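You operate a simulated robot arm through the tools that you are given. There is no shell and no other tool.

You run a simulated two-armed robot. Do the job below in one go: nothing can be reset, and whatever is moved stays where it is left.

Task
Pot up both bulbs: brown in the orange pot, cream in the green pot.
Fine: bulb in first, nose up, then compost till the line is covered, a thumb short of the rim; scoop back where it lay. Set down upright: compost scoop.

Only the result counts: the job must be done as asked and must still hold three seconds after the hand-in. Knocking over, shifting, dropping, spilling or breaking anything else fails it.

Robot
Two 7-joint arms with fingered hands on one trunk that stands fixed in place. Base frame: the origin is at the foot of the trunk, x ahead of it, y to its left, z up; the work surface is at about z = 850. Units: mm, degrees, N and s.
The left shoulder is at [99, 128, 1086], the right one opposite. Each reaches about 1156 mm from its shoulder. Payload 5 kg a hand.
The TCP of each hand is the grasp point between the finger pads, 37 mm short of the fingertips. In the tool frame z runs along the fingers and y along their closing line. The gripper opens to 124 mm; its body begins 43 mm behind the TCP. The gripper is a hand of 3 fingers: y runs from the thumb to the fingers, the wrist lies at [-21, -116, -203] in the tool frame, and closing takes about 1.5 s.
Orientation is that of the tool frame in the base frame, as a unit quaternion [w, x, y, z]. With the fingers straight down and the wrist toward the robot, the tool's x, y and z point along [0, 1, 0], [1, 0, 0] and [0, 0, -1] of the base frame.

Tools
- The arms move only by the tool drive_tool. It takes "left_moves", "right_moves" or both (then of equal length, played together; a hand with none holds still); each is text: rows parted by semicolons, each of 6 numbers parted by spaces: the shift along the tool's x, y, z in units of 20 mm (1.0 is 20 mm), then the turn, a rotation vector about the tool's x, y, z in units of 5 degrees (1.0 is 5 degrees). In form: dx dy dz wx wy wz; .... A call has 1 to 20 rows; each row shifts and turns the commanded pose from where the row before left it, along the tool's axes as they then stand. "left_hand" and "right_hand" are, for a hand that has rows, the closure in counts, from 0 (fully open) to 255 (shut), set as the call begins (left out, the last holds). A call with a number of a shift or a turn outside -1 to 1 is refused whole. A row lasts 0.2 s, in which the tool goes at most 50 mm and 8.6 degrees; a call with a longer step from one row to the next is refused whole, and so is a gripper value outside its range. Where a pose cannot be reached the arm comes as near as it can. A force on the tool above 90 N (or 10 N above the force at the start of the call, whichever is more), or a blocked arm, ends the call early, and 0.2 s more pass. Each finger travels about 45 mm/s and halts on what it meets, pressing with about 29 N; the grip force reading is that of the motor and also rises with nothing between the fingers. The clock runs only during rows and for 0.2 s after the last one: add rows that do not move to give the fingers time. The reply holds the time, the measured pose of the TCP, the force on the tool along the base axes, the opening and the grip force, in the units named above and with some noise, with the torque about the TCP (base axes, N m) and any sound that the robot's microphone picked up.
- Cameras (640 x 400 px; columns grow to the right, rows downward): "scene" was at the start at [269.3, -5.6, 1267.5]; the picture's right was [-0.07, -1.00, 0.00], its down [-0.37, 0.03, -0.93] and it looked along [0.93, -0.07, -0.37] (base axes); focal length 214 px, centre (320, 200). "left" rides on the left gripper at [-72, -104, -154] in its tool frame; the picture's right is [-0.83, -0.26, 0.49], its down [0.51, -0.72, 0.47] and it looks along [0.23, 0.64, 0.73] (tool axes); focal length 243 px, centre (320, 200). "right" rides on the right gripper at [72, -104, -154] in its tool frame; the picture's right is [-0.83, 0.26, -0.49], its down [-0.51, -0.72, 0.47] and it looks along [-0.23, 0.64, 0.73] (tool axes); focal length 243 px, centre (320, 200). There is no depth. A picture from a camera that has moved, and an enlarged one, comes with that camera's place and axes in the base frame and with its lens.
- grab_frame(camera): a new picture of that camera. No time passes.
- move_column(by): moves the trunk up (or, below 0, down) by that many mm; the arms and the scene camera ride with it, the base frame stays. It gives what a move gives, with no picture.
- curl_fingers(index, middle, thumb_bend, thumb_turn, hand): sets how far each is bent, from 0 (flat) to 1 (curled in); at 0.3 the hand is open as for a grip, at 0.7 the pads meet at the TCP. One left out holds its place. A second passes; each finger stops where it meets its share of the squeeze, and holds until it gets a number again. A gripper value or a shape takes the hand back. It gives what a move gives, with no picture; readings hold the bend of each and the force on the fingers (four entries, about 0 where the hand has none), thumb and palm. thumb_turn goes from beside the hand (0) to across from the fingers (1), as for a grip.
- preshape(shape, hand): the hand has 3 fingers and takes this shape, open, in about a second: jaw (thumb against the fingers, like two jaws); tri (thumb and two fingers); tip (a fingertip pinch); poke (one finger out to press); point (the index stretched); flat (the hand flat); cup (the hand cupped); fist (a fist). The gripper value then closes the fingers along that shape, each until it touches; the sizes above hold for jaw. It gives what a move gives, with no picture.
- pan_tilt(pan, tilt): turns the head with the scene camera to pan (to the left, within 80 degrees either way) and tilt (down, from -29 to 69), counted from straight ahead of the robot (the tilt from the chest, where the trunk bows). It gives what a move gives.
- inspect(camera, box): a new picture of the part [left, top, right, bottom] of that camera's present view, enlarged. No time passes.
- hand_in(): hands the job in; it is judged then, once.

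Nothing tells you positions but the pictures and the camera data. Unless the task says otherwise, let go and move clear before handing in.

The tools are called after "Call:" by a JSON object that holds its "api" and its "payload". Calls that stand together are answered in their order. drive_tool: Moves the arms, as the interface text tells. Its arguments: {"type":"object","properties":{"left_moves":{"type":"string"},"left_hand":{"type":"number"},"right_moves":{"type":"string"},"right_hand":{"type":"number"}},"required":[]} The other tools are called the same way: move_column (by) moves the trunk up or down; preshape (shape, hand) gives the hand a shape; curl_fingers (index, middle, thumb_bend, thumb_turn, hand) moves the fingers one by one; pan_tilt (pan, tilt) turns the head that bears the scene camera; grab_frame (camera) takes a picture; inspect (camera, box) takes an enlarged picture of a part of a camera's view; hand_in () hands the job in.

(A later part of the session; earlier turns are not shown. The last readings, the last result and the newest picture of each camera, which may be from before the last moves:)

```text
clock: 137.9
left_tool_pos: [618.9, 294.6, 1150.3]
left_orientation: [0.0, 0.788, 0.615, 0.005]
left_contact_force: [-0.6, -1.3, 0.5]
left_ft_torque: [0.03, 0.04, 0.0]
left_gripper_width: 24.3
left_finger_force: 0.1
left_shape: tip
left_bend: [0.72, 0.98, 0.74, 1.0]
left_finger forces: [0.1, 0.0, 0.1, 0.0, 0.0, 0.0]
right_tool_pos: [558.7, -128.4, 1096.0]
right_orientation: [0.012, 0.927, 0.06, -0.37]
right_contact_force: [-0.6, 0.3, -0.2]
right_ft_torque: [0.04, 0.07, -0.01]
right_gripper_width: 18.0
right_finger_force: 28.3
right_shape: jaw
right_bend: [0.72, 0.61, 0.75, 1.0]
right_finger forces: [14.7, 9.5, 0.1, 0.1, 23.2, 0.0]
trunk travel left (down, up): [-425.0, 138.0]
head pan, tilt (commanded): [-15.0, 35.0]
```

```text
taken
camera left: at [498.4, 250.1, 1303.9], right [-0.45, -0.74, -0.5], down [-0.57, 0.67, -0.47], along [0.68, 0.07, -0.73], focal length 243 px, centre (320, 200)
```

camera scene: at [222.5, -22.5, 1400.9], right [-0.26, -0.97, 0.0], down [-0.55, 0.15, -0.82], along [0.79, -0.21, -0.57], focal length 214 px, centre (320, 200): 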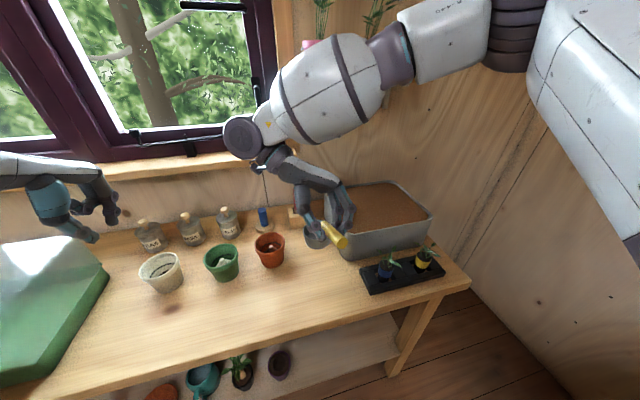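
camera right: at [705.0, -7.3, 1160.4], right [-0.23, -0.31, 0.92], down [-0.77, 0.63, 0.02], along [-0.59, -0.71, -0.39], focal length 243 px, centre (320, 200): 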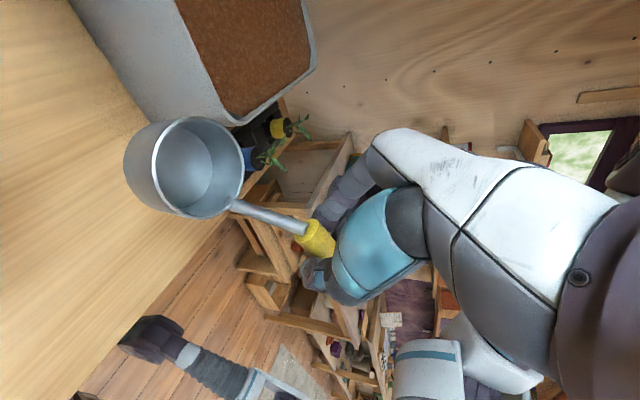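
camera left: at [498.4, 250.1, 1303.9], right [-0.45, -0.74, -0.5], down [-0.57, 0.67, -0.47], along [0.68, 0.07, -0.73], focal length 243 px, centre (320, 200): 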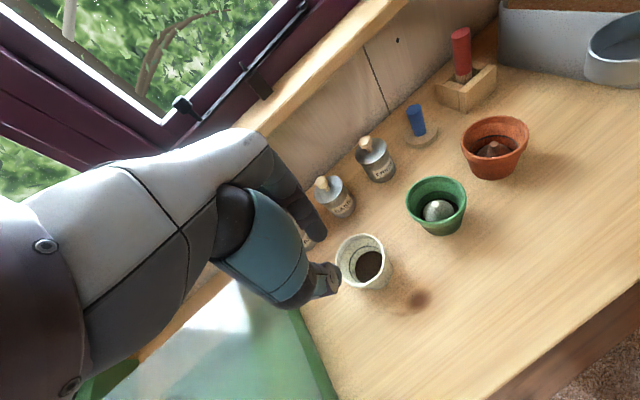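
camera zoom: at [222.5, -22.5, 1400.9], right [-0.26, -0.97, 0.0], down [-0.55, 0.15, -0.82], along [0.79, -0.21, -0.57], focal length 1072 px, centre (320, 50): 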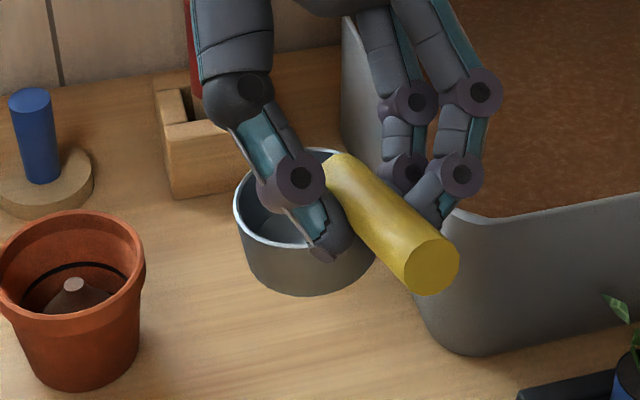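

The cup is nearly level, with about 4° of forward tilt to take out. Its rim is 77 mm below the TCP and 67 mm ahead. I'll raise it a little, correct the tilt, and carry it over the compost tub at safe height.

Call:
{"api": "drive_tool", "payload": {"right_moves": "-0.687 -0.022 -0.726 0 0.4 0;-0.687 -0.022 -0.726 0 0.4 0;0.347 0.926 -0.357 0 0 0;0.347 0.926 -0.357 0 0 0;0.347 0.926 -0.357 0 0 0;0.347 0.926 -0.357 0 0 0;0.347 0.926 -0.357 0 0 0;0.347 0.926 -0.357 0 0 0;0.347 0.926 -0.357 0 0 0;0.347 0.926 -0.357 0 0 0;0.347 0.926 -0.357 0 0 0;0.347 0.926 -0.357 0 0 0;0 0 0 0 0 0"}}

Call:
{"api": "pan_tilt", "payload": {"pan": -32, "tilt": 38}}

Call:
{"api": "grab_frame", "payload": {"camera": "scene"}}

Call:
{"api": "grab_frame", "payload": {"camera": "right"}}

```text
clock: 140.7
left_tool_pos: [619.7, 297.1, 1151.0]
left_orientation: [0.001, 0.789, 0.615, 0.005]
left_contact_force: [0.1, 0.7, -0.8]
left_ft_torque: [-0.01, 0.0, -0.01]
left_gripper_width: 24.3
left_finger_force: 0.0
left_shape: tip
left_bend: [0.72, 0.98, 0.74, 1.0]
left_finger forces: [0.1, 0.0, 0.1, 0.0, 0.0, 0.0]
right_tool_pos: [678.8, -299.9, 1140.0]
right_orientation: [0.011, 0.94, 0.06, -0.337]
right_contact_force: [0.4, 0.2, -1.3]
right_ft_torque: [0.04, 0.05, 0.02]
right_gripper_width: 17.8
right_finger_force: 29.4
right_shape: jaw
right_bend: [0.72, 0.61, 0.75, 1.0]
right_finger forces: [15.0, 9.5, 0.0, 0.1, 23.1, 0.0]
trunk travel left (down, up): [-425.0, 138.0]
head pan, tilt (commanded): [-15.0, 35.0]
```

```text
clock: 141.5
left_tool_pos: [620.3, 296.4, 1151.2]
left_orientation: [0.0, 0.788, 0.615, 0.004]
left_contact_force: [0.7, -1.0, -0.6]
left_ft_torque: [0.0, 0.01, -0.03]
left_gripper_width: 24.3
left_finger_force: 0.0
left_shape: tip
left_bend: [0.72, 0.98, 0.74, 1.0]
left_finger forces: [0.0, 0.0, 0.0, 0.1, 0.1, 0.0]
right_tool_pos: [680.0, -300.2, 1140.8]
right_orientation: [0.01, 0.94, 0.061, -0.336]
right_contact_force: [0.3, -0.4, -1.8]
right_ft_torque: [-0.04, 0.08, 0.0]
right_gripper_width: 17.9
right_finger_force: 28.5
right_shape: jaw
right_bend: [0.72, 0.61, 0.75, 1.0]
right_finger forces: [15.0, 9.5, 0.0, 0.1, 23.2, 0.0]
trunk travel left (down, up): [-425.0, 138.0]
head pan, tilt (commanded): [-32.0, 38.0]
```

```text
taken
camera scene: at [211.0, -44.9, 1396.3], right [-0.53, -0.85, 0.0], down [-0.52, 0.33, -0.79], along [0.67, -0.42, -0.62], focal length 214 px, centre (320, 200)
```

scene: 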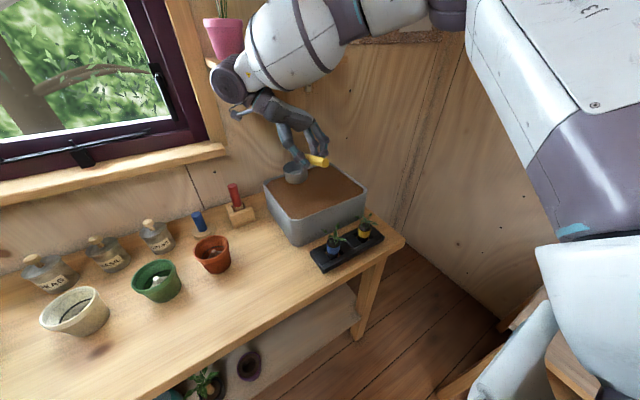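

```text
taken
camera right: at [820.9, -179.2, 1215.6], right [-0.29, -0.32, 0.9], down [-0.77, 0.63, -0.03], along [-0.56, -0.7, -0.43], focal length 243 px, centre (320, 200)
```

right: 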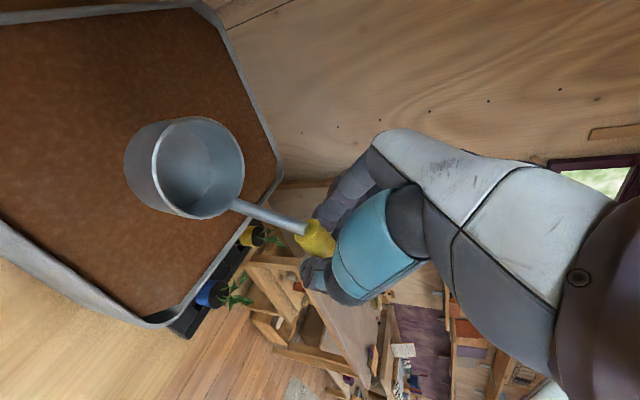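

Call:
{"api": "inspect", "payload": {"camera": "scene", "box": [230, 120, 410, 280]}}

Call:
{"api": "inspect", "payload": {"camera": "right", "box": [0, 0, 340, 340]}}

```text
2.50 times, centred on (320, 200) of scene
camera zoom: at [211.0, -44.9, 1396.3], right [-0.53, -0.85, 0.0], down [-0.52, 0.33, -0.79], along [0.67, -0.42, -0.62], focal length 536 px, centre (320, 200)
```

zoom: 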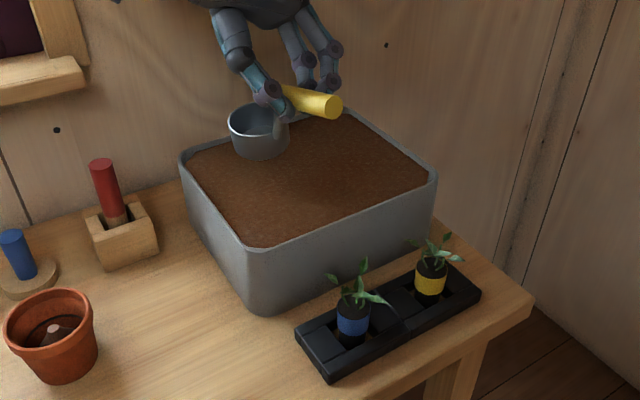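

```text
1.18 times, centred on (170, 170) of right
camera zoom: at [820.9, -179.2, 1215.6], right [-0.29, -0.32, 0.9], down [-0.77, 0.63, -0.03], along [-0.56, -0.7, -0.43], focal length 285 px, centre (496, 235)
```

zoom: 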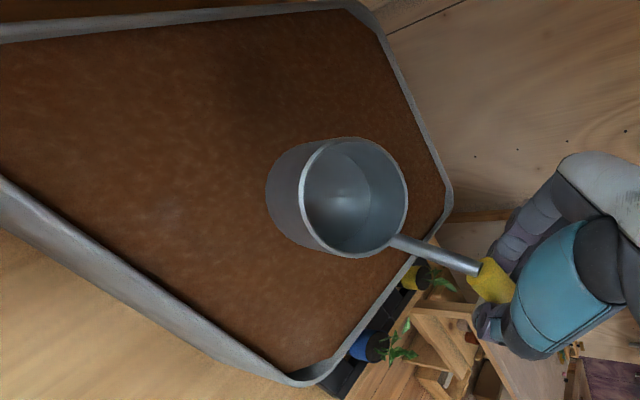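

The tub spans about x 640–865 and y −213 to −515, with its rim near z=970 and compost just below. I'll shift right and roll the scoop 45° so its right lip leads into the compost.

Call:
{"api": "drive_tool", "payload": {"right_moves": "-0.09 0.83 0.05 0 0 0;-0.09 0.83 0.05 0 0 0;-0.09 0.83 0.05 0 0 0;0 0 0 0.766 0.121 -0.631;0 0 0 0.766 0.121 -0.631;0 0 0 0.766 0.121 -0.631;0 0 0 0.766 0.121 -0.631;0 0 0 0.766 0.121 -0.631;0 0 0 0.766 0.121 -0.631;0 0 0 0.766 0.121 -0.631;0 0 0 0.766 0.121 -0.631;0 0 0 0.766 0.121 -0.631;0 0 0 0 0 0"}}

Call:
{"api": "inspect", "payload": {"camera": "scene", "box": [230, 60, 410, 280]}}

Call:
{"api": "grab_frame", "payload": {"camera": "right"}}

```text
clock: 144.3
left_tool_pos: [620.2, 296.0, 1151.8]
left_orientation: [0.001, 0.788, 0.616, 0.005]
left_contact_force: [0.0, 0.4, 0.5]
left_ft_torque: [-0.02, 0.0, 0.0]
left_gripper_width: 24.3
left_finger_force: 0.1
left_shape: tip
left_bend: [0.72, 0.98, 0.74, 1.0]
left_finger forces: [0.0, 0.0, 0.0, 0.0, 0.1, 0.1]
right_tool_pos: [678.3, -349.4, 1144.7]
right_orientation: [-0.35, 0.872, 0.185, -0.288]
right_contact_force: [0.2, -0.2, -0.4]
right_ft_torque: [-0.08, 0.07, 0.01]
right_gripper_width: 17.8
right_finger_force: 28.7
right_shape: jaw
right_bend: [0.72, 0.61, 0.75, 1.0]
right_finger forces: [15.5, 8.4, 0.0, 0.0, 23.2, 0.0]
trunk travel left (down, up): [-425.0, 138.0]
head pan, tilt (commanded): [-32.0, 38.0]
```

```text
1.82 times, centred on (320, 170) of scene
camera zoom: at [210.8, -44.2, 1396.4], right [-0.53, -0.85, 0.0], down [-0.52, 0.33, -0.79], along [0.67, -0.42, -0.62], focal length 390 px, centre (320, 254)
```

zoom: 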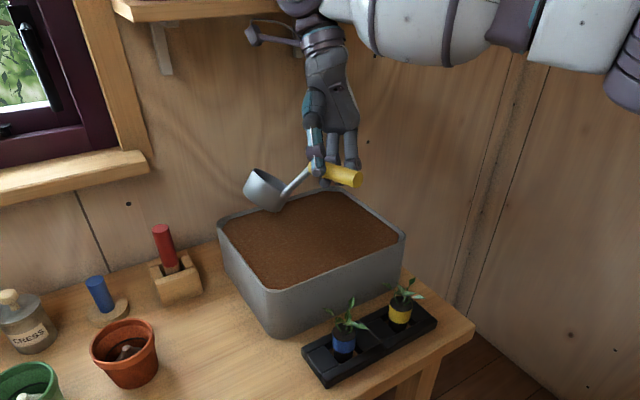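

```text
taken
camera right: at [820.1, -317.5, 1282.8], right [-0.29, -0.86, 0.41], down [-0.77, 0.47, 0.43], along [-0.56, -0.19, -0.8], focal length 243 px, centre (320, 200)
```

right: 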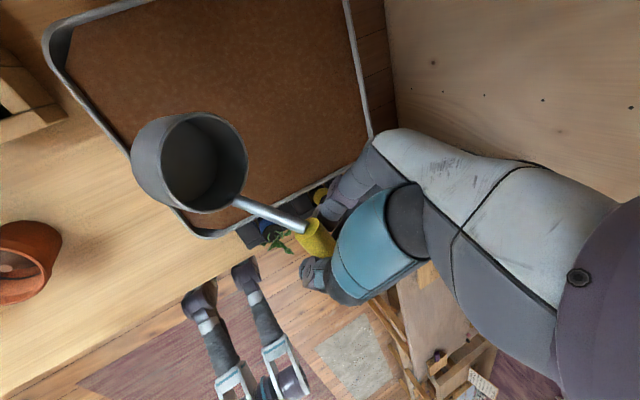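

Scoop is rigid and positioned over the compost. Lowering to just above the surface.

Call:
{"api": "drive_tool", "payload": {"right_moves": "0.335 0.645 0.53 0 0 0;0.335 0.645 0.53 0 0 0;0.335 0.645 0.53 0 0 0;0.335 0.645 0.53 0 0 0;0.3 0.574 0.471 0 0 0;0 0 0 0 0 0"}}

Call:
{"api": "inspect", "payload": {"camera": "scene", "box": [230, 100, 410, 260]}}

Call:
{"api": "grab_frame", "payload": {"camera": "right"}}

```text
clock: 145.7
left_tool_pos: [618.8, 295.5, 1149.4]
left_orientation: [0.001, 0.789, 0.615, 0.004]
left_contact_force: [-0.2, -0.9, 0.2]
left_ft_torque: [-0.01, 0.02, -0.01]
left_gripper_width: 24.2
left_finger_force: 0.0
left_shape: tip
left_bend: [0.72, 0.98, 0.74, 1.0]
left_finger forces: [0.0, 0.0, 0.1, 0.0, 0.1, 0.1]
right_tool_pos: [679.5, -349.3, 1054.8]
right_orientation: [-0.349, 0.873, 0.184, -0.288]
right_contact_force: [-0.8, 0.3, -1.3]
right_ft_torque: [-0.06, 0.06, 0.01]
right_gripper_width: 17.7
right_finger_force: 29.1
right_shape: jaw
right_bend: [0.72, 0.61, 0.75, 1.0]
right_finger forces: [15.6, 8.5, 0.0, 0.1, 23.1, 0.0]
trunk travel left (down, up): [-425.0, 138.0]
head pan, tilt (commanded): [-32.0, 38.0]
```

```text
2.50 times, centred on (320, 180) of scene
camera zoom: at [210.6, -44.6, 1396.4], right [-0.53, -0.85, 0.0], down [-0.52, 0.33, -0.79], along [0.67, -0.42, -0.62], focal length 536 px, centre (320, 250)
```

zoom: 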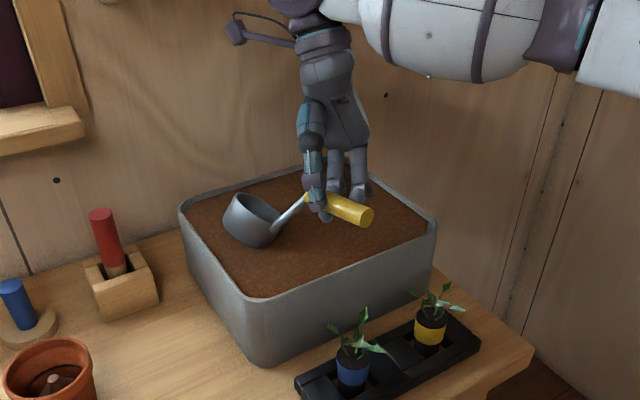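

```text
taken
camera right: at [820.1, -317.3, 1194.9], right [-0.29, -0.86, 0.41], down [-0.77, 0.47, 0.43], along [-0.56, -0.19, -0.8], focal length 243 px, centre (320, 200)
```

right: 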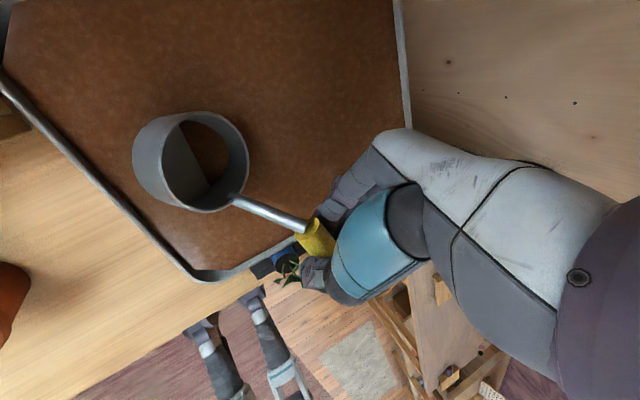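

No resistance so far; the cup's lower edge is just entering the compost. Going deeper until the lip is under.

Call:
{"api": "drive_tool", "payload": {"right_moves": "0.24 0.467 0.383 0 0 0;0.24 0.467 0.383 0 0 0;0.24 0.467 0.383 0 0 0;0 0 0 0 0 0"}}

Call:
{"api": "inspect", "payload": {"camera": "scene", "box": [260, 140, 360, 220]}}

Call:
{"api": "grab_frame", "payload": {"camera": "right"}}

```text
clock: 146.7
left_tool_pos: [619.6, 296.3, 1150.5]
left_orientation: [0.001, 0.789, 0.614, 0.005]
left_contact_force: [-0.2, 0.0, 0.6]
left_ft_torque: [0.05, -0.01, -0.01]
left_gripper_width: 24.2
left_finger_force: 0.0
left_shape: tip
left_bend: [0.72, 0.98, 0.74, 1.0]
left_finger forces: [0.1, 0.0, 0.0, 0.0, 0.0, 0.0]
right_tool_pos: [677.4, -349.6, 1016.1]
right_orientation: [-0.35, 0.873, 0.184, -0.287]
right_contact_force: [-1.2, -0.5, -0.9]
right_ft_torque: [-0.09, 0.07, 0.0]
right_gripper_width: 17.7
right_finger_force: 29.2
right_shape: jaw
right_bend: [0.72, 0.61, 0.75, 1.0]
right_finger forces: [15.5, 8.4, 0.0, 0.1, 23.2, 0.0]
trunk travel left (down, up): [-425.0, 138.0]
head pan, tilt (commanded): [-32.0, 38.0]
```

```text
5.00 times, centred on (310, 180) of scene
camera zoom: at [210.7, -44.6, 1396.4], right [-0.53, -0.85, 0.0], down [-0.52, 0.33, -0.79], along [0.67, -0.42, -0.62], focal length 1072 px, centre (370, 300)
```

zoom: 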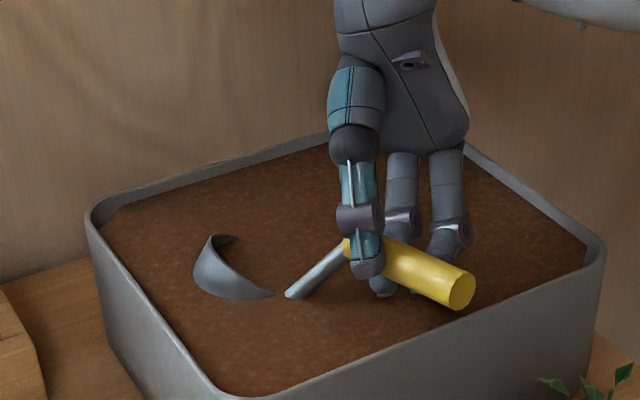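

```text
taken
camera right: at [819.0, -318.3, 1155.6], right [-0.29, -0.86, 0.41], down [-0.77, 0.47, 0.43], along [-0.56, -0.19, -0.8], focal length 243 px, centre (320, 200)
```

right: 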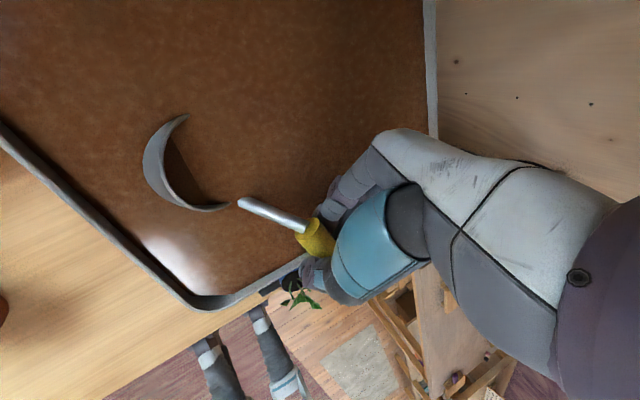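

The compost gives no rigid resistance and the lip is under. Now I sweep right while rolling back to level, to fill the cup.

Call:
{"api": "drive_tool", "payload": {"right_moves": "-0.18 0.24 -0.17 -0.766 -0.121 0.631;-0.165 0.255 -0.155 -0.766 -0.121 0.631;-0.15 0.27 -0.13 -0.766 -0.121 0.631;-0.13 0.285 -0.105 -0.766 -0.121 0.631;-0.112 0.30 -0.077 -0.766 -0.121 0.631;-0.095 0.31 -0.055 -0.766 -0.121 0.631;-0.075 0.325 -0.03 -0.766 -0.121 0.631;-0.06 0.335 -0.01 -0.766 -0.121 0.631;-0.045 0.345 0.01 -0.766 -0.121 0.631;0 0 0 0 0 0"}}

Call:
{"api": "inspect", "payload": {"camera": "scene", "box": [260, 120, 380, 220]}}

Call:
{"api": "grab_frame", "payload": {"camera": "right"}}

```text
clock: 148.9
left_tool_pos: [619.9, 296.6, 1150.7]
left_orientation: [0.001, 0.788, 0.616, 0.005]
left_contact_force: [0.2, -0.9, -0.4]
left_ft_torque: [0.01, -0.01, 0.0]
left_gripper_width: 24.1
left_finger_force: 0.0
left_shape: tip
left_bend: [0.72, 0.98, 0.74, 1.0]
left_finger forces: [0.1, 0.0, 0.1, 0.0, 0.0, 0.1]
right_tool_pos: [679.7, -412.8, 1013.5]
right_orientation: [0.011, 0.94, 0.06, -0.336]
right_contact_force: [0.3, -0.7, -1.3]
right_ft_torque: [0.0, 0.09, 0.03]
right_gripper_width: 17.7
right_finger_force: 28.8
right_shape: jaw
right_bend: [0.72, 0.61, 0.75, 1.0]
right_finger forces: [15.1, 9.2, 0.1, 0.0, 23.0, 0.0]
trunk travel left (down, up): [-425.0, 138.0]
head pan, tilt (commanded): [-32.0, 38.0]
```

```text
4.00 times, centred on (320, 170) of scene
camera zoom: at [210.7, -45.2, 1396.3], right [-0.53, -0.85, 0.0], down [-0.52, 0.33, -0.79], along [0.67, -0.42, -0.62], focal length 858 px, centre (320, 320)
```

zoom: 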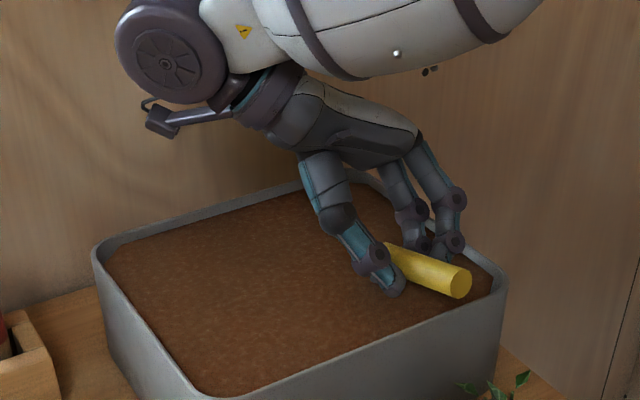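

```text
taken
camera right: at [819.7, -292.1, 1088.9], right [-0.29, -0.32, 0.9], down [-0.77, 0.63, -0.03], along [-0.56, -0.71, -0.43], focal length 243 px, centre (320, 200)
```

right: 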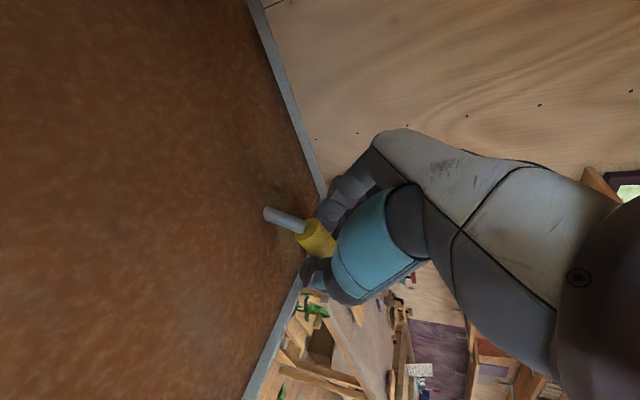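

Cup is buried and level. Lifting straight up slowly.

Call:
{"api": "drive_tool", "payload": {"right_moves": "-0.254 -0.008 -0.31 0 0 0;-0.254 -0.008 -0.31 0 0 0;-0.254 -0.008 -0.31 0 0 0;-0.254 -0.008 -0.31 0 0 0;-0.317 -0.01 -0.387 0 0 0;-0.317 -0.01 -0.387 0 0 0;-0.38 -0.012 -0.465 0 0 0;-0.38 -0.012 -0.465 0 0 0;-0.38 -0.012 -0.465 0 0 0;-0.38 -0.012 -0.465 0 0 0;0 0 0 0 0 0"}}

Call:
{"api": "inspect", "payload": {"camera": "scene", "box": [260, 120, 380, 220]}}

Call:
{"api": "grab_frame", "payload": {"camera": "right"}}

```text
clock: 151.3
left_tool_pos: [620.7, 296.0, 1152.2]
left_orientation: [0.0, 0.788, 0.616, 0.005]
left_contact_force: [0.1, -0.4, 0.7]
left_ft_torque: [-0.02, 0.03, 0.01]
left_gripper_width: 24.1
left_finger_force: 0.0
left_shape: tip
left_bend: [0.72, 0.98, 0.74, 1.0]
left_finger forces: [0.0, 0.0, 0.0, 0.0, 0.1, 0.1]
right_tool_pos: [680.7, -412.5, 1113.4]
right_orientation: [0.01, 0.939, 0.06, -0.337]
right_contact_force: [0.0, 0.1, -1.5]
right_ft_torque: [0.0, 0.06, 0.0]
right_gripper_width: 17.8
right_finger_force: 29.0
right_shape: jaw
right_bend: [0.72, 0.61, 0.75, 1.0]
right_finger forces: [15.0, 9.2, 0.0, 0.0, 22.8, 0.0]
trunk travel left (down, up): [-425.0, 138.0]
head pan, tilt (commanded): [-32.0, 38.0]
```

```text
4.00 times, centred on (320, 170) of scene
camera zoom: at [211.1, -45.0, 1396.2], right [-0.53, -0.85, 0.0], down [-0.52, 0.33, -0.79], along [0.67, -0.42, -0.62], focal length 858 px, centre (320, 320)
```

zoom: 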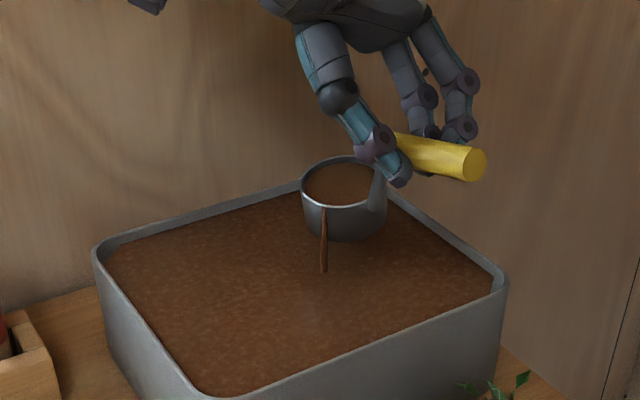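

```text
taken
camera right: at [820.8, -291.7, 1189.2], right [-0.29, -0.32, 0.9], down [-0.77, 0.63, -0.03], along [-0.56, -0.7, -0.43], focal length 243 px, centre (320, 200)
```

right: 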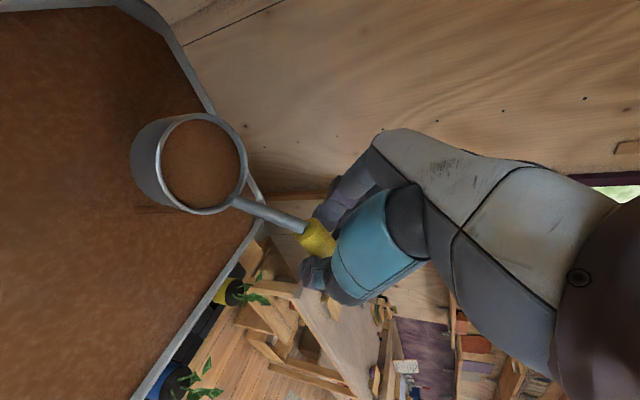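

The scoop is full, and excess runs off as a thin stream from its slightly low left lip, back into the tub, so flow follows the lip like a liquid. I'll let it drain to a stable level here.

Call:
{"api": "drive_tool", "payload": {"right_moves": "0 0 0 0 0 0;0 0 0 0 0 0;0 0 0 0 0 0;0 0 0 0 0 0;0 0 0 0 0 0;0 0 0 0 0 0;0 0 0 0 0 0;0 0 0 0 0 0"}}

Call:
{"api": "inspect", "payload": {"camera": "scene", "box": [300, 150, 380, 210]}}

Call:
{"api": "inspect", "payload": {"camera": "right", "box": [100, 80, 340, 260]}}

```text
clock: 153.1
left_tool_pos: [620.3, 296.5, 1150.7]
left_orientation: [0.0, 0.788, 0.615, 0.005]
left_contact_force: [-0.3, 0.2, 0.6]
left_ft_torque: [0.01, 0.05, 0.01]
left_gripper_width: 24.1
left_finger_force: 0.0
left_shape: tip
left_bend: [0.72, 0.98, 0.74, 1.0]
left_finger forces: [0.0, 0.1, 0.0, 0.0, 0.0, 0.1]
right_tool_pos: [679.8, -411.2, 1113.2]
right_orientation: [0.011, 0.94, 0.061, -0.336]
right_contact_force: [0.6, 0.5, 0.1]
right_ft_torque: [0.0, 0.11, 0.0]
right_gripper_width: 17.9
right_finger_force: 29.6
right_shape: jaw
right_bend: [0.72, 0.61, 0.75, 1.0]
right_finger forces: [14.9, 9.2, 0.0, 0.1, 22.9, 0.1]
trunk travel left (down, up): [-425.0, 138.0]
head pan, tilt (commanded): [-32.0, 38.0]
```

```text
6.67 times, centred on (340, 180) of scene
camera zoom: at [210.9, -44.8, 1396.3], right [-0.53, -0.85, 0.0], down [-0.52, 0.33, -0.79], along [0.67, -0.42, -0.62], focal length 1430 px, centre (187, 333)
```

zoom: 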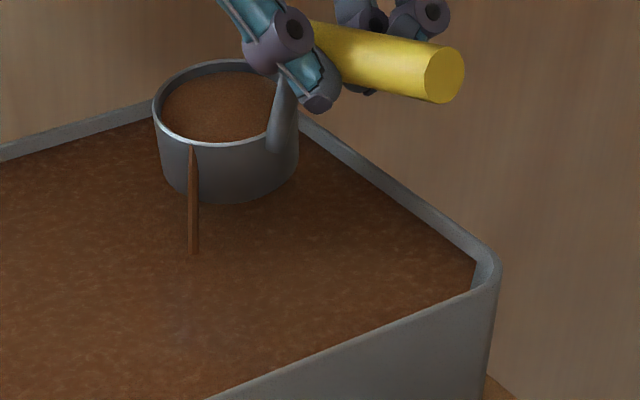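

```text
2.22 times, centred on (220, 170) of right
camera zoom: at [820.6, -291.4, 1189.3], right [-0.29, -0.32, 0.9], down [-0.77, 0.63, -0.03], along [-0.56, -0.7, -0.43], focal length 539 px, centre (542, 267)
```

zoom: 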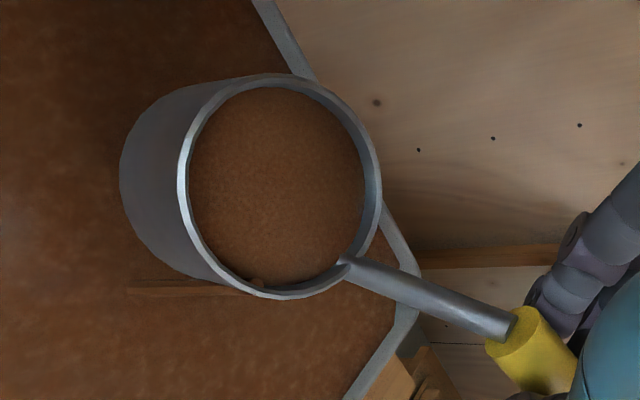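

The remaining low side is back-left by about 6°. I'll trim that out so the load is level for carrying.

Call:
{"api": "drive_tool", "payload": {"right_moves": "0 0 0 0.34 -0.41 -0.27;0 0 0 0.34 -0.41 -0.27;0 0 0 0 0 0;0 0 0 0 0 0;0 0 0 0 0 0"}}

Call:
{"api": "inspect", "payload": {"camera": "scene", "box": [300, 150, 380, 210]}}

Call:
{"api": "inspect", "payload": {"camera": "right", "box": [100, 80, 340, 260]}}

```text
clock: 154.3
left_tool_pos: [619.9, 296.1, 1151.2]
left_orientation: [0.0, 0.788, 0.615, 0.005]
left_contact_force: [0.4, 1.2, -0.3]
left_ft_torque: [-0.01, 0.0, 0.01]
left_gripper_width: 24.1
left_finger_force: 0.0
left_shape: tip
left_bend: [0.72, 0.98, 0.74, 1.0]
left_finger forces: [0.0, 0.0, 0.1, 0.0, 0.0, 0.0]
right_tool_pos: [680.4, -411.1, 1113.6]
right_orientation: [-0.023, 0.925, 0.072, -0.372]
right_contact_force: [0.2, -0.3, -0.4]
right_ft_torque: [0.02, 0.03, -0.02]
right_gripper_width: 17.7
right_finger_force: 28.9
right_shape: jaw
right_bend: [0.72, 0.61, 0.75, 1.0]
right_finger forces: [14.8, 9.2, 0.0, 0.0, 22.8, 0.0]
trunk travel left (down, up): [-425.0, 138.0]
head pan, tilt (commanded): [-32.0, 38.0]
```

```text
6.67 times, centred on (340, 180) of scene
camera zoom: at [210.9, -44.8, 1396.3], right [-0.53, -0.85, 0.0], down [-0.52, 0.33, -0.79], along [0.67, -0.42, -0.62], focal length 1430 px, centre (187, 333)
```

zoom: 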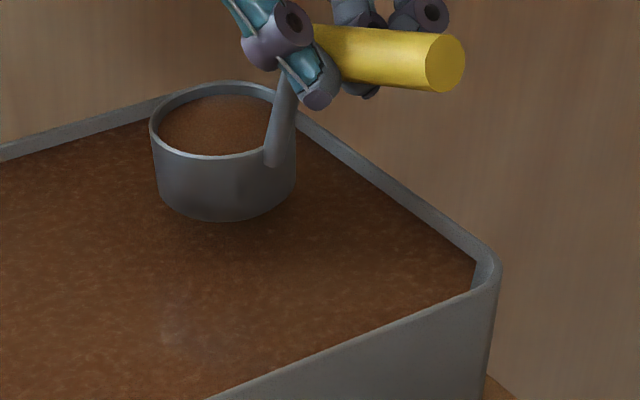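

```text
2.22 times, centred on (220, 170) of right
camera zoom: at [826.1, -295.5, 1186.1], right [-0.22, -0.38, 0.9], down [-0.77, 0.63, 0.08], along [-0.6, -0.68, -0.43], focal length 539 px, centre (542, 267)
```

zoom: 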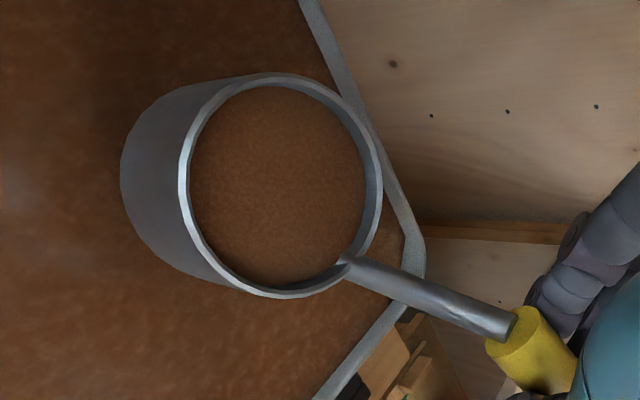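

The stream has stopped and the load is level. I'll carry it slowly toward the orange pot while raising the left hand out of the way.

Call:
{"api": "drive_tool", "payload": {"left_moves": "0.155 -0.26 -0.54 0 0 0;0.155 -0.26 -0.54 0 0 0;0.155 -0.26 -0.54 0 0 0;0.155 -0.26 -0.54 0 0 0;0.155 -0.26 -0.54 0 0 0;0.155 -0.26 -0.54 0 0 0;0.155 -0.26 -0.54 0 0 0;0.155 -0.26 -0.54 0 0 0;0.155 -0.26 -0.54 0 0 0;0.155 -0.26 -0.54 0 0 0;0.155 -0.26 -0.54 0 0 0;0.155 -0.26 -0.54 0 0 0;0.155 -0.26 -0.54 0 0 0;0.155 -0.26 -0.54 0 0 0", "right_moves": "0.03 -0.39 0.023 0 0 0;0.06 -0.773 0.046 0 0 0;0.06 -0.773 0.046 0 0 0;0.06 -0.773 0.046 0 0 0;0.06 -0.773 0.046 0 0 0;0.06 -0.773 0.046 0 0 0;0.06 -0.773 0.046 0 0 0;0.06 -0.773 0.046 0 0 0;0.06 -0.773 0.046 0 0 0;0.06 -0.773 0.046 0 0 0;0.06 -0.773 0.046 0 0 0;0.06 -0.773 0.046 0 0 0;0.06 -0.773 0.046 0 0 0;0.03 -0.39 0.023 0 0 0"}}

Call:
{"api": "grab_frame", "payload": {"camera": "scene"}}

Call:
{"api": "grab_frame", "payload": {"camera": "right"}}

```text
clock: 157.3
left_tool_pos: [557.7, 354.3, 1302.9]
left_orientation: [0.001, 0.789, 0.615, 0.005]
left_contact_force: [-0.9, 0.1, -0.1]
left_ft_torque: [0.01, -0.01, -0.01]
left_gripper_width: 24.4
left_finger_force: 0.0
left_shape: tip
left_bend: [0.72, 0.98, 0.74, 1.0]
left_finger forces: [0.0, 0.0, 0.0, 0.1, 0.1, 0.0]
right_tool_pos: [658.8, -209.5, 1112.1]
right_orientation: [-0.023, 0.925, 0.072, -0.373]
right_contact_force: [0.3, 0.6, -0.6]
right_ft_torque: [-0.02, 0.03, 0.01]
right_gripper_width: 18.1
right_finger_force: 28.7
right_shape: jaw
right_bend: [0.72, 0.61, 0.75, 1.0]
right_finger forces: [14.7, 9.1, 0.0, 0.0, 22.6, 0.0]
trunk travel left (down, up): [-425.0, 138.0]
head pan, tilt (commanded): [-32.0, 38.0]
```

```text
taken
camera scene: at [210.6, -44.6, 1396.4], right [-0.53, -0.85, 0.0], down [-0.52, 0.33, -0.79], along [0.67, -0.42, -0.62], focal length 214 px, centre (320, 200)
```

scene: 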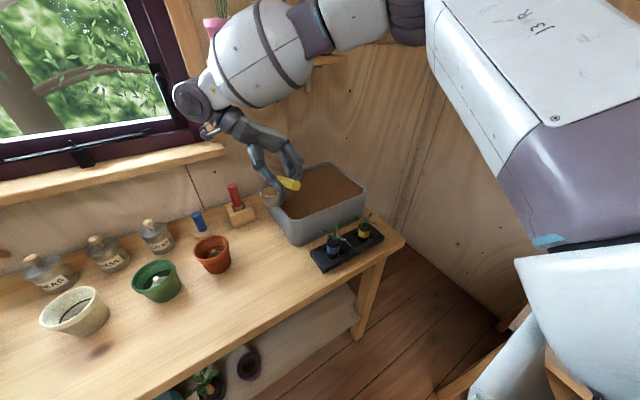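

```text
taken
camera right: at [805.1, -93.0, 1183.9], right [-0.22, -0.38, 0.9], down [-0.77, 0.63, 0.08], along [-0.6, -0.68, -0.43], focal length 243 px, centre (320, 200)
```

right: 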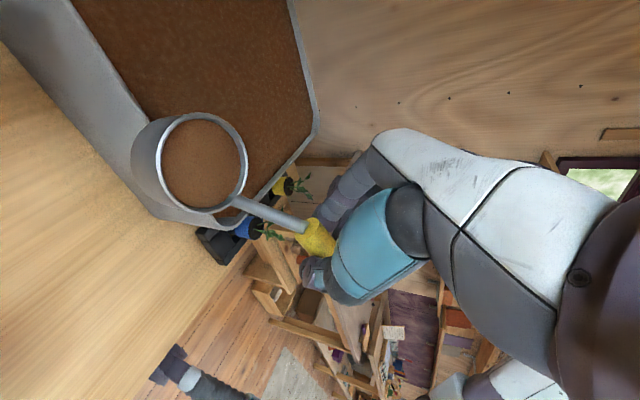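

No spill. Continuing to the orange pot, pan the head to watch.

Call:
{"api": "drive_tool", "payload": {"right_moves": "0.03 -0.385 0.022 0 0 0;0.061 -0.77 0.045 0 0 0;0.061 -0.77 0.045 0 0 0;0.061 -0.77 0.045 0 0 0;0.061 -0.77 0.045 0 0 0;0.061 -0.77 0.045 0 0 0;0.061 -0.77 0.045 0 0 0;0.061 -0.77 0.045 0 0 0;0.061 -0.77 0.045 0 0 0;0.061 -0.77 0.045 0 0 0;0.061 -0.77 0.045 0 0 0;0.061 -0.77 0.045 0 0 0;0.061 -0.77 0.045 0 0 0;0.061 -0.77 0.045 0 0 0;0.061 -0.77 0.045 0 0 0;0.03 -0.385 0.022 0 0 0;0 0 0 0 0 0"}}

Call:
{"api": "pan_tilt", "payload": {"pan": 0, "tilt": 40}}

Call:
{"api": "grab_frame", "payload": {"camera": "scene"}}

Call:
{"api": "grab_frame", "payload": {"camera": "right"}}

Call:
{"api": "grab_frame", "payload": {"camera": "left"}}

```text
clock: 160.9
left_tool_pos: [558.3, 354.1, 1304.1]
left_orientation: [-0.001, 0.788, 0.615, 0.005]
left_contact_force: [-0.2, -0.7, 0.3]
left_ft_torque: [0.0, -0.01, 0.03]
left_gripper_width: 24.0
left_finger_force: 0.1
left_shape: tip
left_bend: [0.72, 0.98, 0.74, 1.0]
left_finger forces: [0.0, 0.0, 0.0, 0.0, 0.0, 0.0]
right_tool_pos: [636.0, 22.8, 1113.7]
right_orientation: [-0.023, 0.926, 0.072, -0.37]
right_contact_force: [0.3, 0.5, -1.6]
right_ft_torque: [-0.01, 0.09, 0.04]
right_gripper_width: 17.7
right_finger_force: 29.3
right_shape: jaw
right_bend: [0.72, 0.61, 0.75, 1.0]
right_finger forces: [14.7, 9.0, 0.1, 0.1, 22.5, 0.0]
trunk travel left (down, up): [-425.0, 138.0]
head pan, tilt (commanded): [-32.0, 38.0]
```

```text
clock: 161.9
left_tool_pos: [557.0, 354.9, 1303.8]
left_orientation: [0.0, 0.789, 0.614, 0.004]
left_contact_force: [-0.3, 0.7, 0.8]
left_ft_torque: [0.01, 0.01, 0.01]
left_gripper_width: 23.9
left_finger_force: 0.0
left_shape: tip
left_bend: [0.72, 0.98, 0.74, 1.0]
left_finger forces: [0.1, 0.0, 0.0, 0.0, 0.0, 0.0]
right_tool_pos: [636.3, 21.2, 1115.1]
right_orientation: [-0.022, 0.925, 0.072, -0.372]
right_contact_force: [-1.1, 0.1, -1.2]
right_ft_torque: [0.01, 0.03, -0.01]
right_gripper_width: 18.0
right_finger_force: 28.9
right_shape: jaw
right_bend: [0.72, 0.61, 0.75, 1.0]
right_finger forces: [14.8, 9.0, 0.0, 0.0, 22.5, 0.0]
trunk travel left (down, up): [-425.0, 138.0]
head pan, tilt (commanded): [0.0, 40.0]
```

```text
taken
camera scene: at [222.7, 0.9, 1393.3], right [0.0, -1.0, 0.0], down [-0.64, 0.0, -0.77], along [0.77, 0.0, -0.64], focal length 214 px, centre (320, 200)
```

scene: 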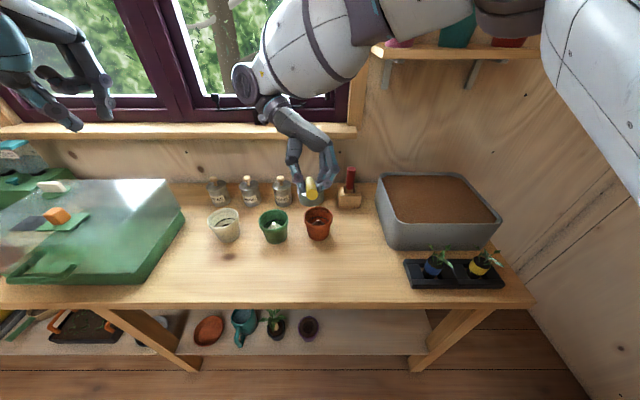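

```text
taken
camera right: at [783.1, 137.8, 1186.3], right [-0.22, -0.38, 0.9], down [-0.77, 0.63, 0.08], along [-0.6, -0.68, -0.43], focal length 243 px, centre (320, 200)
```

right: 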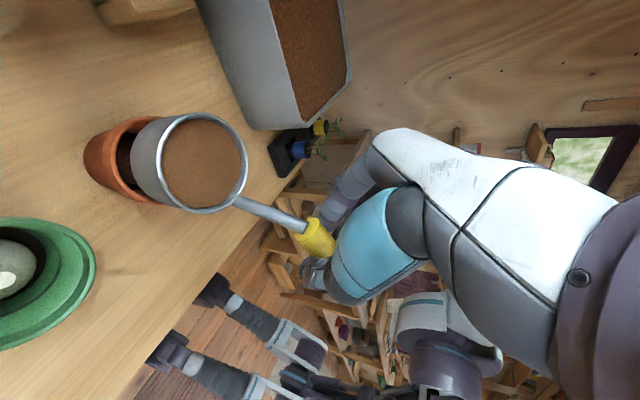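

```text
taken
camera left: at [436.4, 308.6, 1456.1], right [-0.45, -0.74, -0.5], down [-0.57, 0.67, -0.47], along [0.68, 0.07, -0.73], focal length 243 px, centre (320, 200)
```

left: 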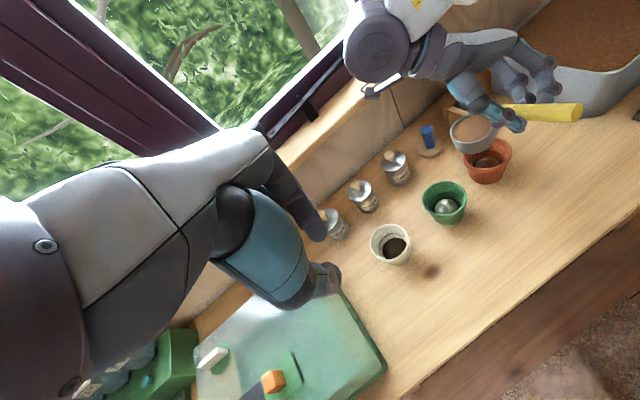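

Call:
{"api": "inspect", "payload": {"camera": "scene", "box": [240, 160, 360, 250]}}

Call:
{"api": "inspect", "payload": {"camera": "left", "box": [390, 90, 590, 250]}}

```text
4.44 times, centred on (300, 205) of scene
camera zoom: at [222.7, 0.9, 1393.3], right [0.0, -1.0, 0.0], down [-0.64, 0.0, -0.77], along [0.77, 0.0, -0.64], focal length 953 px, centre (409, 178)
```

zoom: 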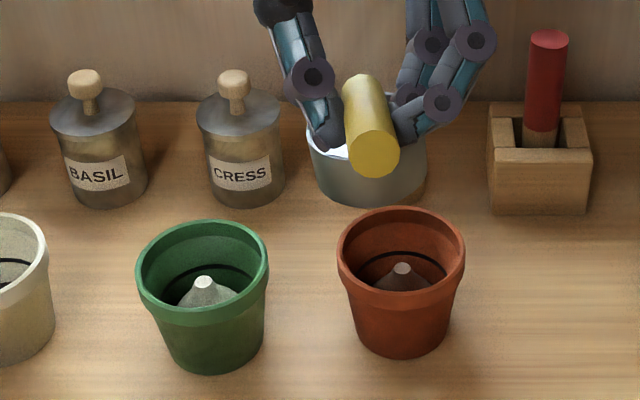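

```text
2.50 times, centred on (490, 170) of left
camera zoom: at [436.4, 308.6, 1456.1], right [-0.45, -0.74, -0.5], down [-0.57, 0.67, -0.47], along [0.68, 0.07, -0.73], focal length 606 px, centre (-105, 275)
```

zoom: 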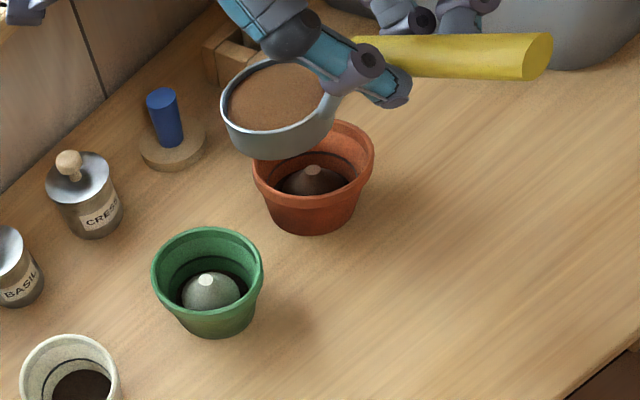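

The cup is about over the orange pot. I've refined its offset: the rim centre is 73 mm ahead of and 87 mm below the TCP. I'll come down so the cup's bottom just clears the rim and set the starting offset for pouring.

Call:
{"api": "drive_tool", "payload": {"right_moves": "0.3525 -0.0525 0.48 0 0 0;0.3525 -0.0525 0.48 0 0 0;0.3525 -0.0525 0.48 0 0 0;0.3525 -0.0525 0.48 0 0 0;0 0 0 0 0 0"}}

Call:
{"api": "inspect", "payload": {"camera": "scene", "box": [240, 160, 360, 250]}}

Call:
{"api": "inspect", "payload": {"camera": "left", "box": [390, 90, 590, 250]}}

Call:
{"api": "grab_frame", "payload": {"camera": "right"}}

```text
clock: 163.1
left_tool_pos: [557.3, 354.9, 1303.6]
left_orientation: [0.001, 0.788, 0.615, 0.004]
left_contact_force: [0.0, 1.1, 0.2]
left_ft_torque: [-0.03, -0.01, 0.02]
left_gripper_width: 24.1
left_finger_force: 0.0
left_shape: tip
left_bend: [0.72, 0.98, 0.74, 1.0]
left_finger forces: [0.1, 0.0, 0.0, 0.0, 0.1, 0.1]
right_tool_pos: [628.1, 28.8, 1067.6]
right_orientation: [-0.023, 0.925, 0.072, -0.371]
right_contact_force: [0.2, -0.2, -1.0]
right_ft_torque: [-0.01, 0.04, -0.02]
right_gripper_width: 17.9
right_finger_force: 29.7
right_shape: jaw
right_bend: [0.72, 0.61, 0.75, 1.0]
right_finger forces: [14.7, 9.0, 0.0, 0.1, 22.4, 0.0]
trunk travel left (down, up): [-425.0, 138.0]
head pan, tilt (commanded): [0.0, 40.0]
```

```text
4.44 times, centred on (300, 205) of scene
camera zoom: at [222.3, 1.1, 1393.4], right [0.0, -1.0, 0.0], down [-0.64, 0.0, -0.77], along [0.77, 0.0, -0.64], focal length 953 px, centre (409, 178)
```

zoom: 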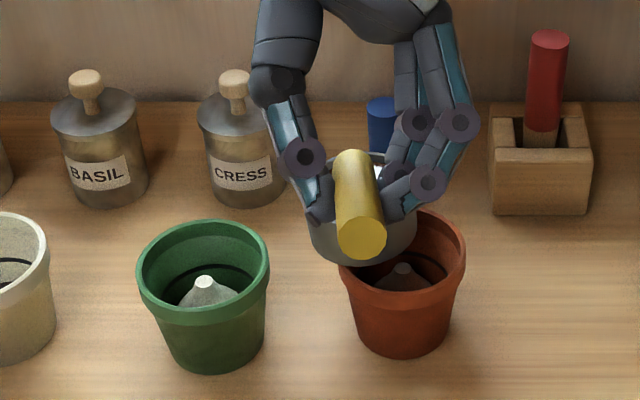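

```text
2.50 times, centred on (490, 170) of left
camera zoom: at [436.0, 308.7, 1456.2], right [-0.45, -0.74, -0.5], down [-0.57, 0.67, -0.47], along [0.68, 0.07, -0.73], focal length 606 px, centre (-105, 275)
```

zoom: 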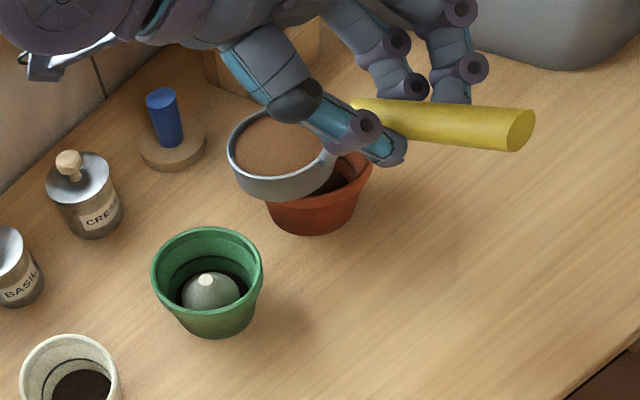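

```text
taken
camera right: at [775.2, 144.8, 1140.9], right [-0.22, -0.38, 0.9], down [-0.77, 0.63, 0.07], along [-0.6, -0.68, -0.43], focal length 243 px, centre (320, 200)
```

right: 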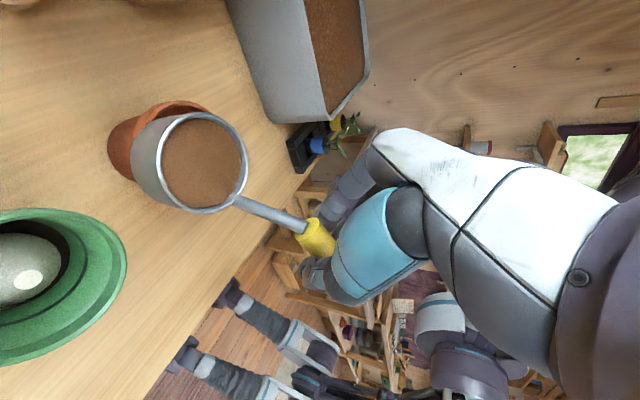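

Now I begin the pour: rolling right in 2.5° steps while sliding right so the low lip stays over the pot centre.

Call:
{"api": "drive_tool", "payload": {"right_moves": "0 0 0 0.356 0.058 -0.346;0 0 0 0.356 0.058 -0.346;-0.05 0.194 -0.013 0.356 0.058 -0.346;-0.053 0.192 -0.018 0.356 0.058 -0.346;0 0 0 0 0 0;0 0 0 0 0 0"}}

Call:
{"api": "inspect", "payload": {"camera": "scene", "box": [260, 180, 360, 250]}}

Call:
{"api": "inspect", "payload": {"camera": "left", "box": [440, 110, 560, 200]}}

```text
clock: 164.5
left_tool_pos: [556.7, 354.9, 1304.6]
left_orientation: [0.0, 0.788, 0.616, 0.005]
left_contact_force: [-0.1, -0.1, 1.2]
left_ft_torque: [0.02, -0.01, 0.0]
left_gripper_width: 24.3
left_finger_force: 0.1
left_shape: tip
left_bend: [0.72, 0.98, 0.74, 1.0]
left_finger forces: [0.1, 0.0, 0.0, 0.0, 0.0, 0.1]
right_tool_pos: [627.8, 22.1, 1067.0]
right_orientation: [-0.103, 0.92, 0.104, -0.364]
right_contact_force: [-0.2, 0.0, -1.9]
right_ft_torque: [-0.02, 0.06, 0.0]
right_gripper_width: 17.6
right_finger_force: 28.6
right_shape: jaw
right_bend: [0.72, 0.61, 0.75, 1.0]
right_finger forces: [14.8, 8.9, 0.0, 0.0, 22.5, 0.0]
trunk travel left (down, up): [-425.0, 138.0]
head pan, tilt (commanded): [0.0, 40.0]
```

```text
5.71 times, centred on (310, 215) of scene
camera zoom: at [222.7, 0.8, 1393.3], right [0.0, -1.0, 0.0], down [-0.64, 0.0, -0.77], along [0.77, 0.0, -0.64], focal length 1226 px, centre (377, 114)
```

zoom: 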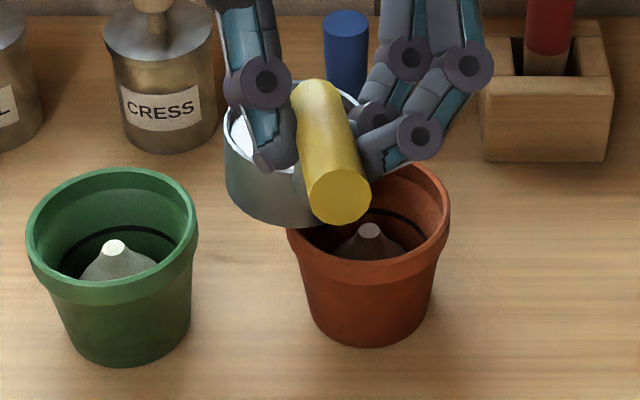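

```text
4.44 times, centred on (500, 155) of left
camera zoom: at [436.4, 308.4, 1456.1], right [-0.45, -0.74, -0.5], down [-0.57, 0.67, -0.47], along [0.68, 0.07, -0.73], focal length 1078 px, centre (-480, 400)
```

zoom: 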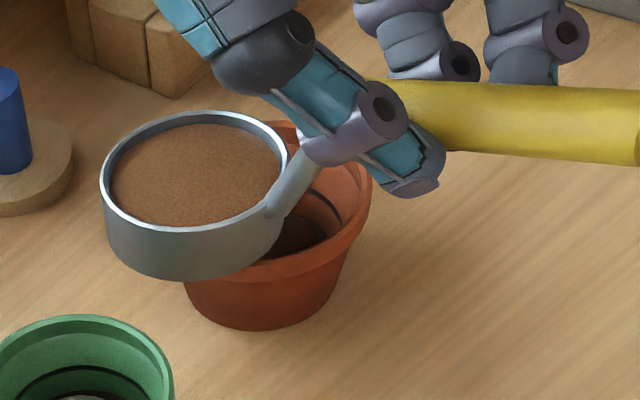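

Call:
{"api": "drive_tool", "payload": {"right_moves": "-0.057 0.19 -0.025 0.356 0.058 -0.346;-0.06 0.187 -0.03 0.356 0.058 -0.346;0 0 0 0 0 0;0 0 0 0 0 0"}}

Call:
{"api": "inspect", "payload": {"camera": "scene", "box": [260, 180, 360, 250]}}

Call:
{"api": "inspect", "payload": {"camera": "left", "box": [440, 110, 560, 200]}}

```text
clock: 165.5
left_tool_pos: [556.5, 354.4, 1304.0]
left_orientation: [0.001, 0.789, 0.614, 0.005]
left_contact_force: [0.5, 0.3, 0.1]
left_ft_torque: [-0.02, 0.0, 0.01]
left_gripper_width: 24.3
left_finger_force: 0.1
left_shape: tip
left_bend: [0.72, 0.98, 0.74, 1.0]
left_finger forces: [0.0, 0.0, 0.0, 0.1, 0.1, 0.1]
right_tool_pos: [628.9, 14.2, 1067.7]
right_orientation: [-0.143, 0.915, 0.119, -0.359]
right_contact_force: [0.0, 0.3, -1.2]
right_ft_torque: [-0.01, 0.08, 0.0]
right_gripper_width: 17.8
right_finger_force: 28.8
right_shape: jaw
right_bend: [0.72, 0.61, 0.75, 1.0]
right_finger forces: [15.0, 8.8, 0.1, 0.1, 22.7, 0.0]
trunk travel left (down, up): [-425.0, 138.0]
head pan, tilt (commanded): [0.0, 40.0]
```

```text
5.71 times, centred on (310, 215) of scene
camera zoom: at [222.8, 0.7, 1393.3], right [0.0, -1.0, 0.0], down [-0.64, 0.0, -0.77], along [0.77, 0.0, -0.64], focal length 1226 px, centre (377, 114)
```

zoom: 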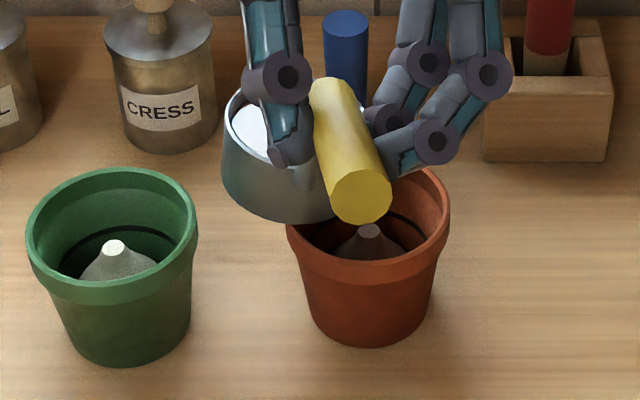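

```text
4.44 times, centred on (500, 155) of left
camera zoom: at [436.5, 308.3, 1456.1], right [-0.45, -0.74, -0.5], down [-0.57, 0.67, -0.47], along [0.68, 0.07, -0.73], focal length 1078 px, centre (-480, 400)
```

zoom: 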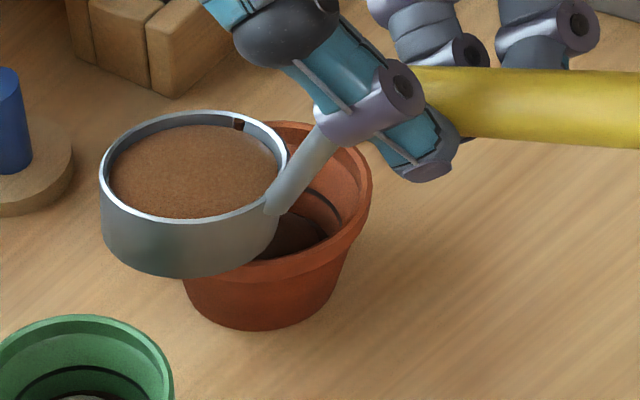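

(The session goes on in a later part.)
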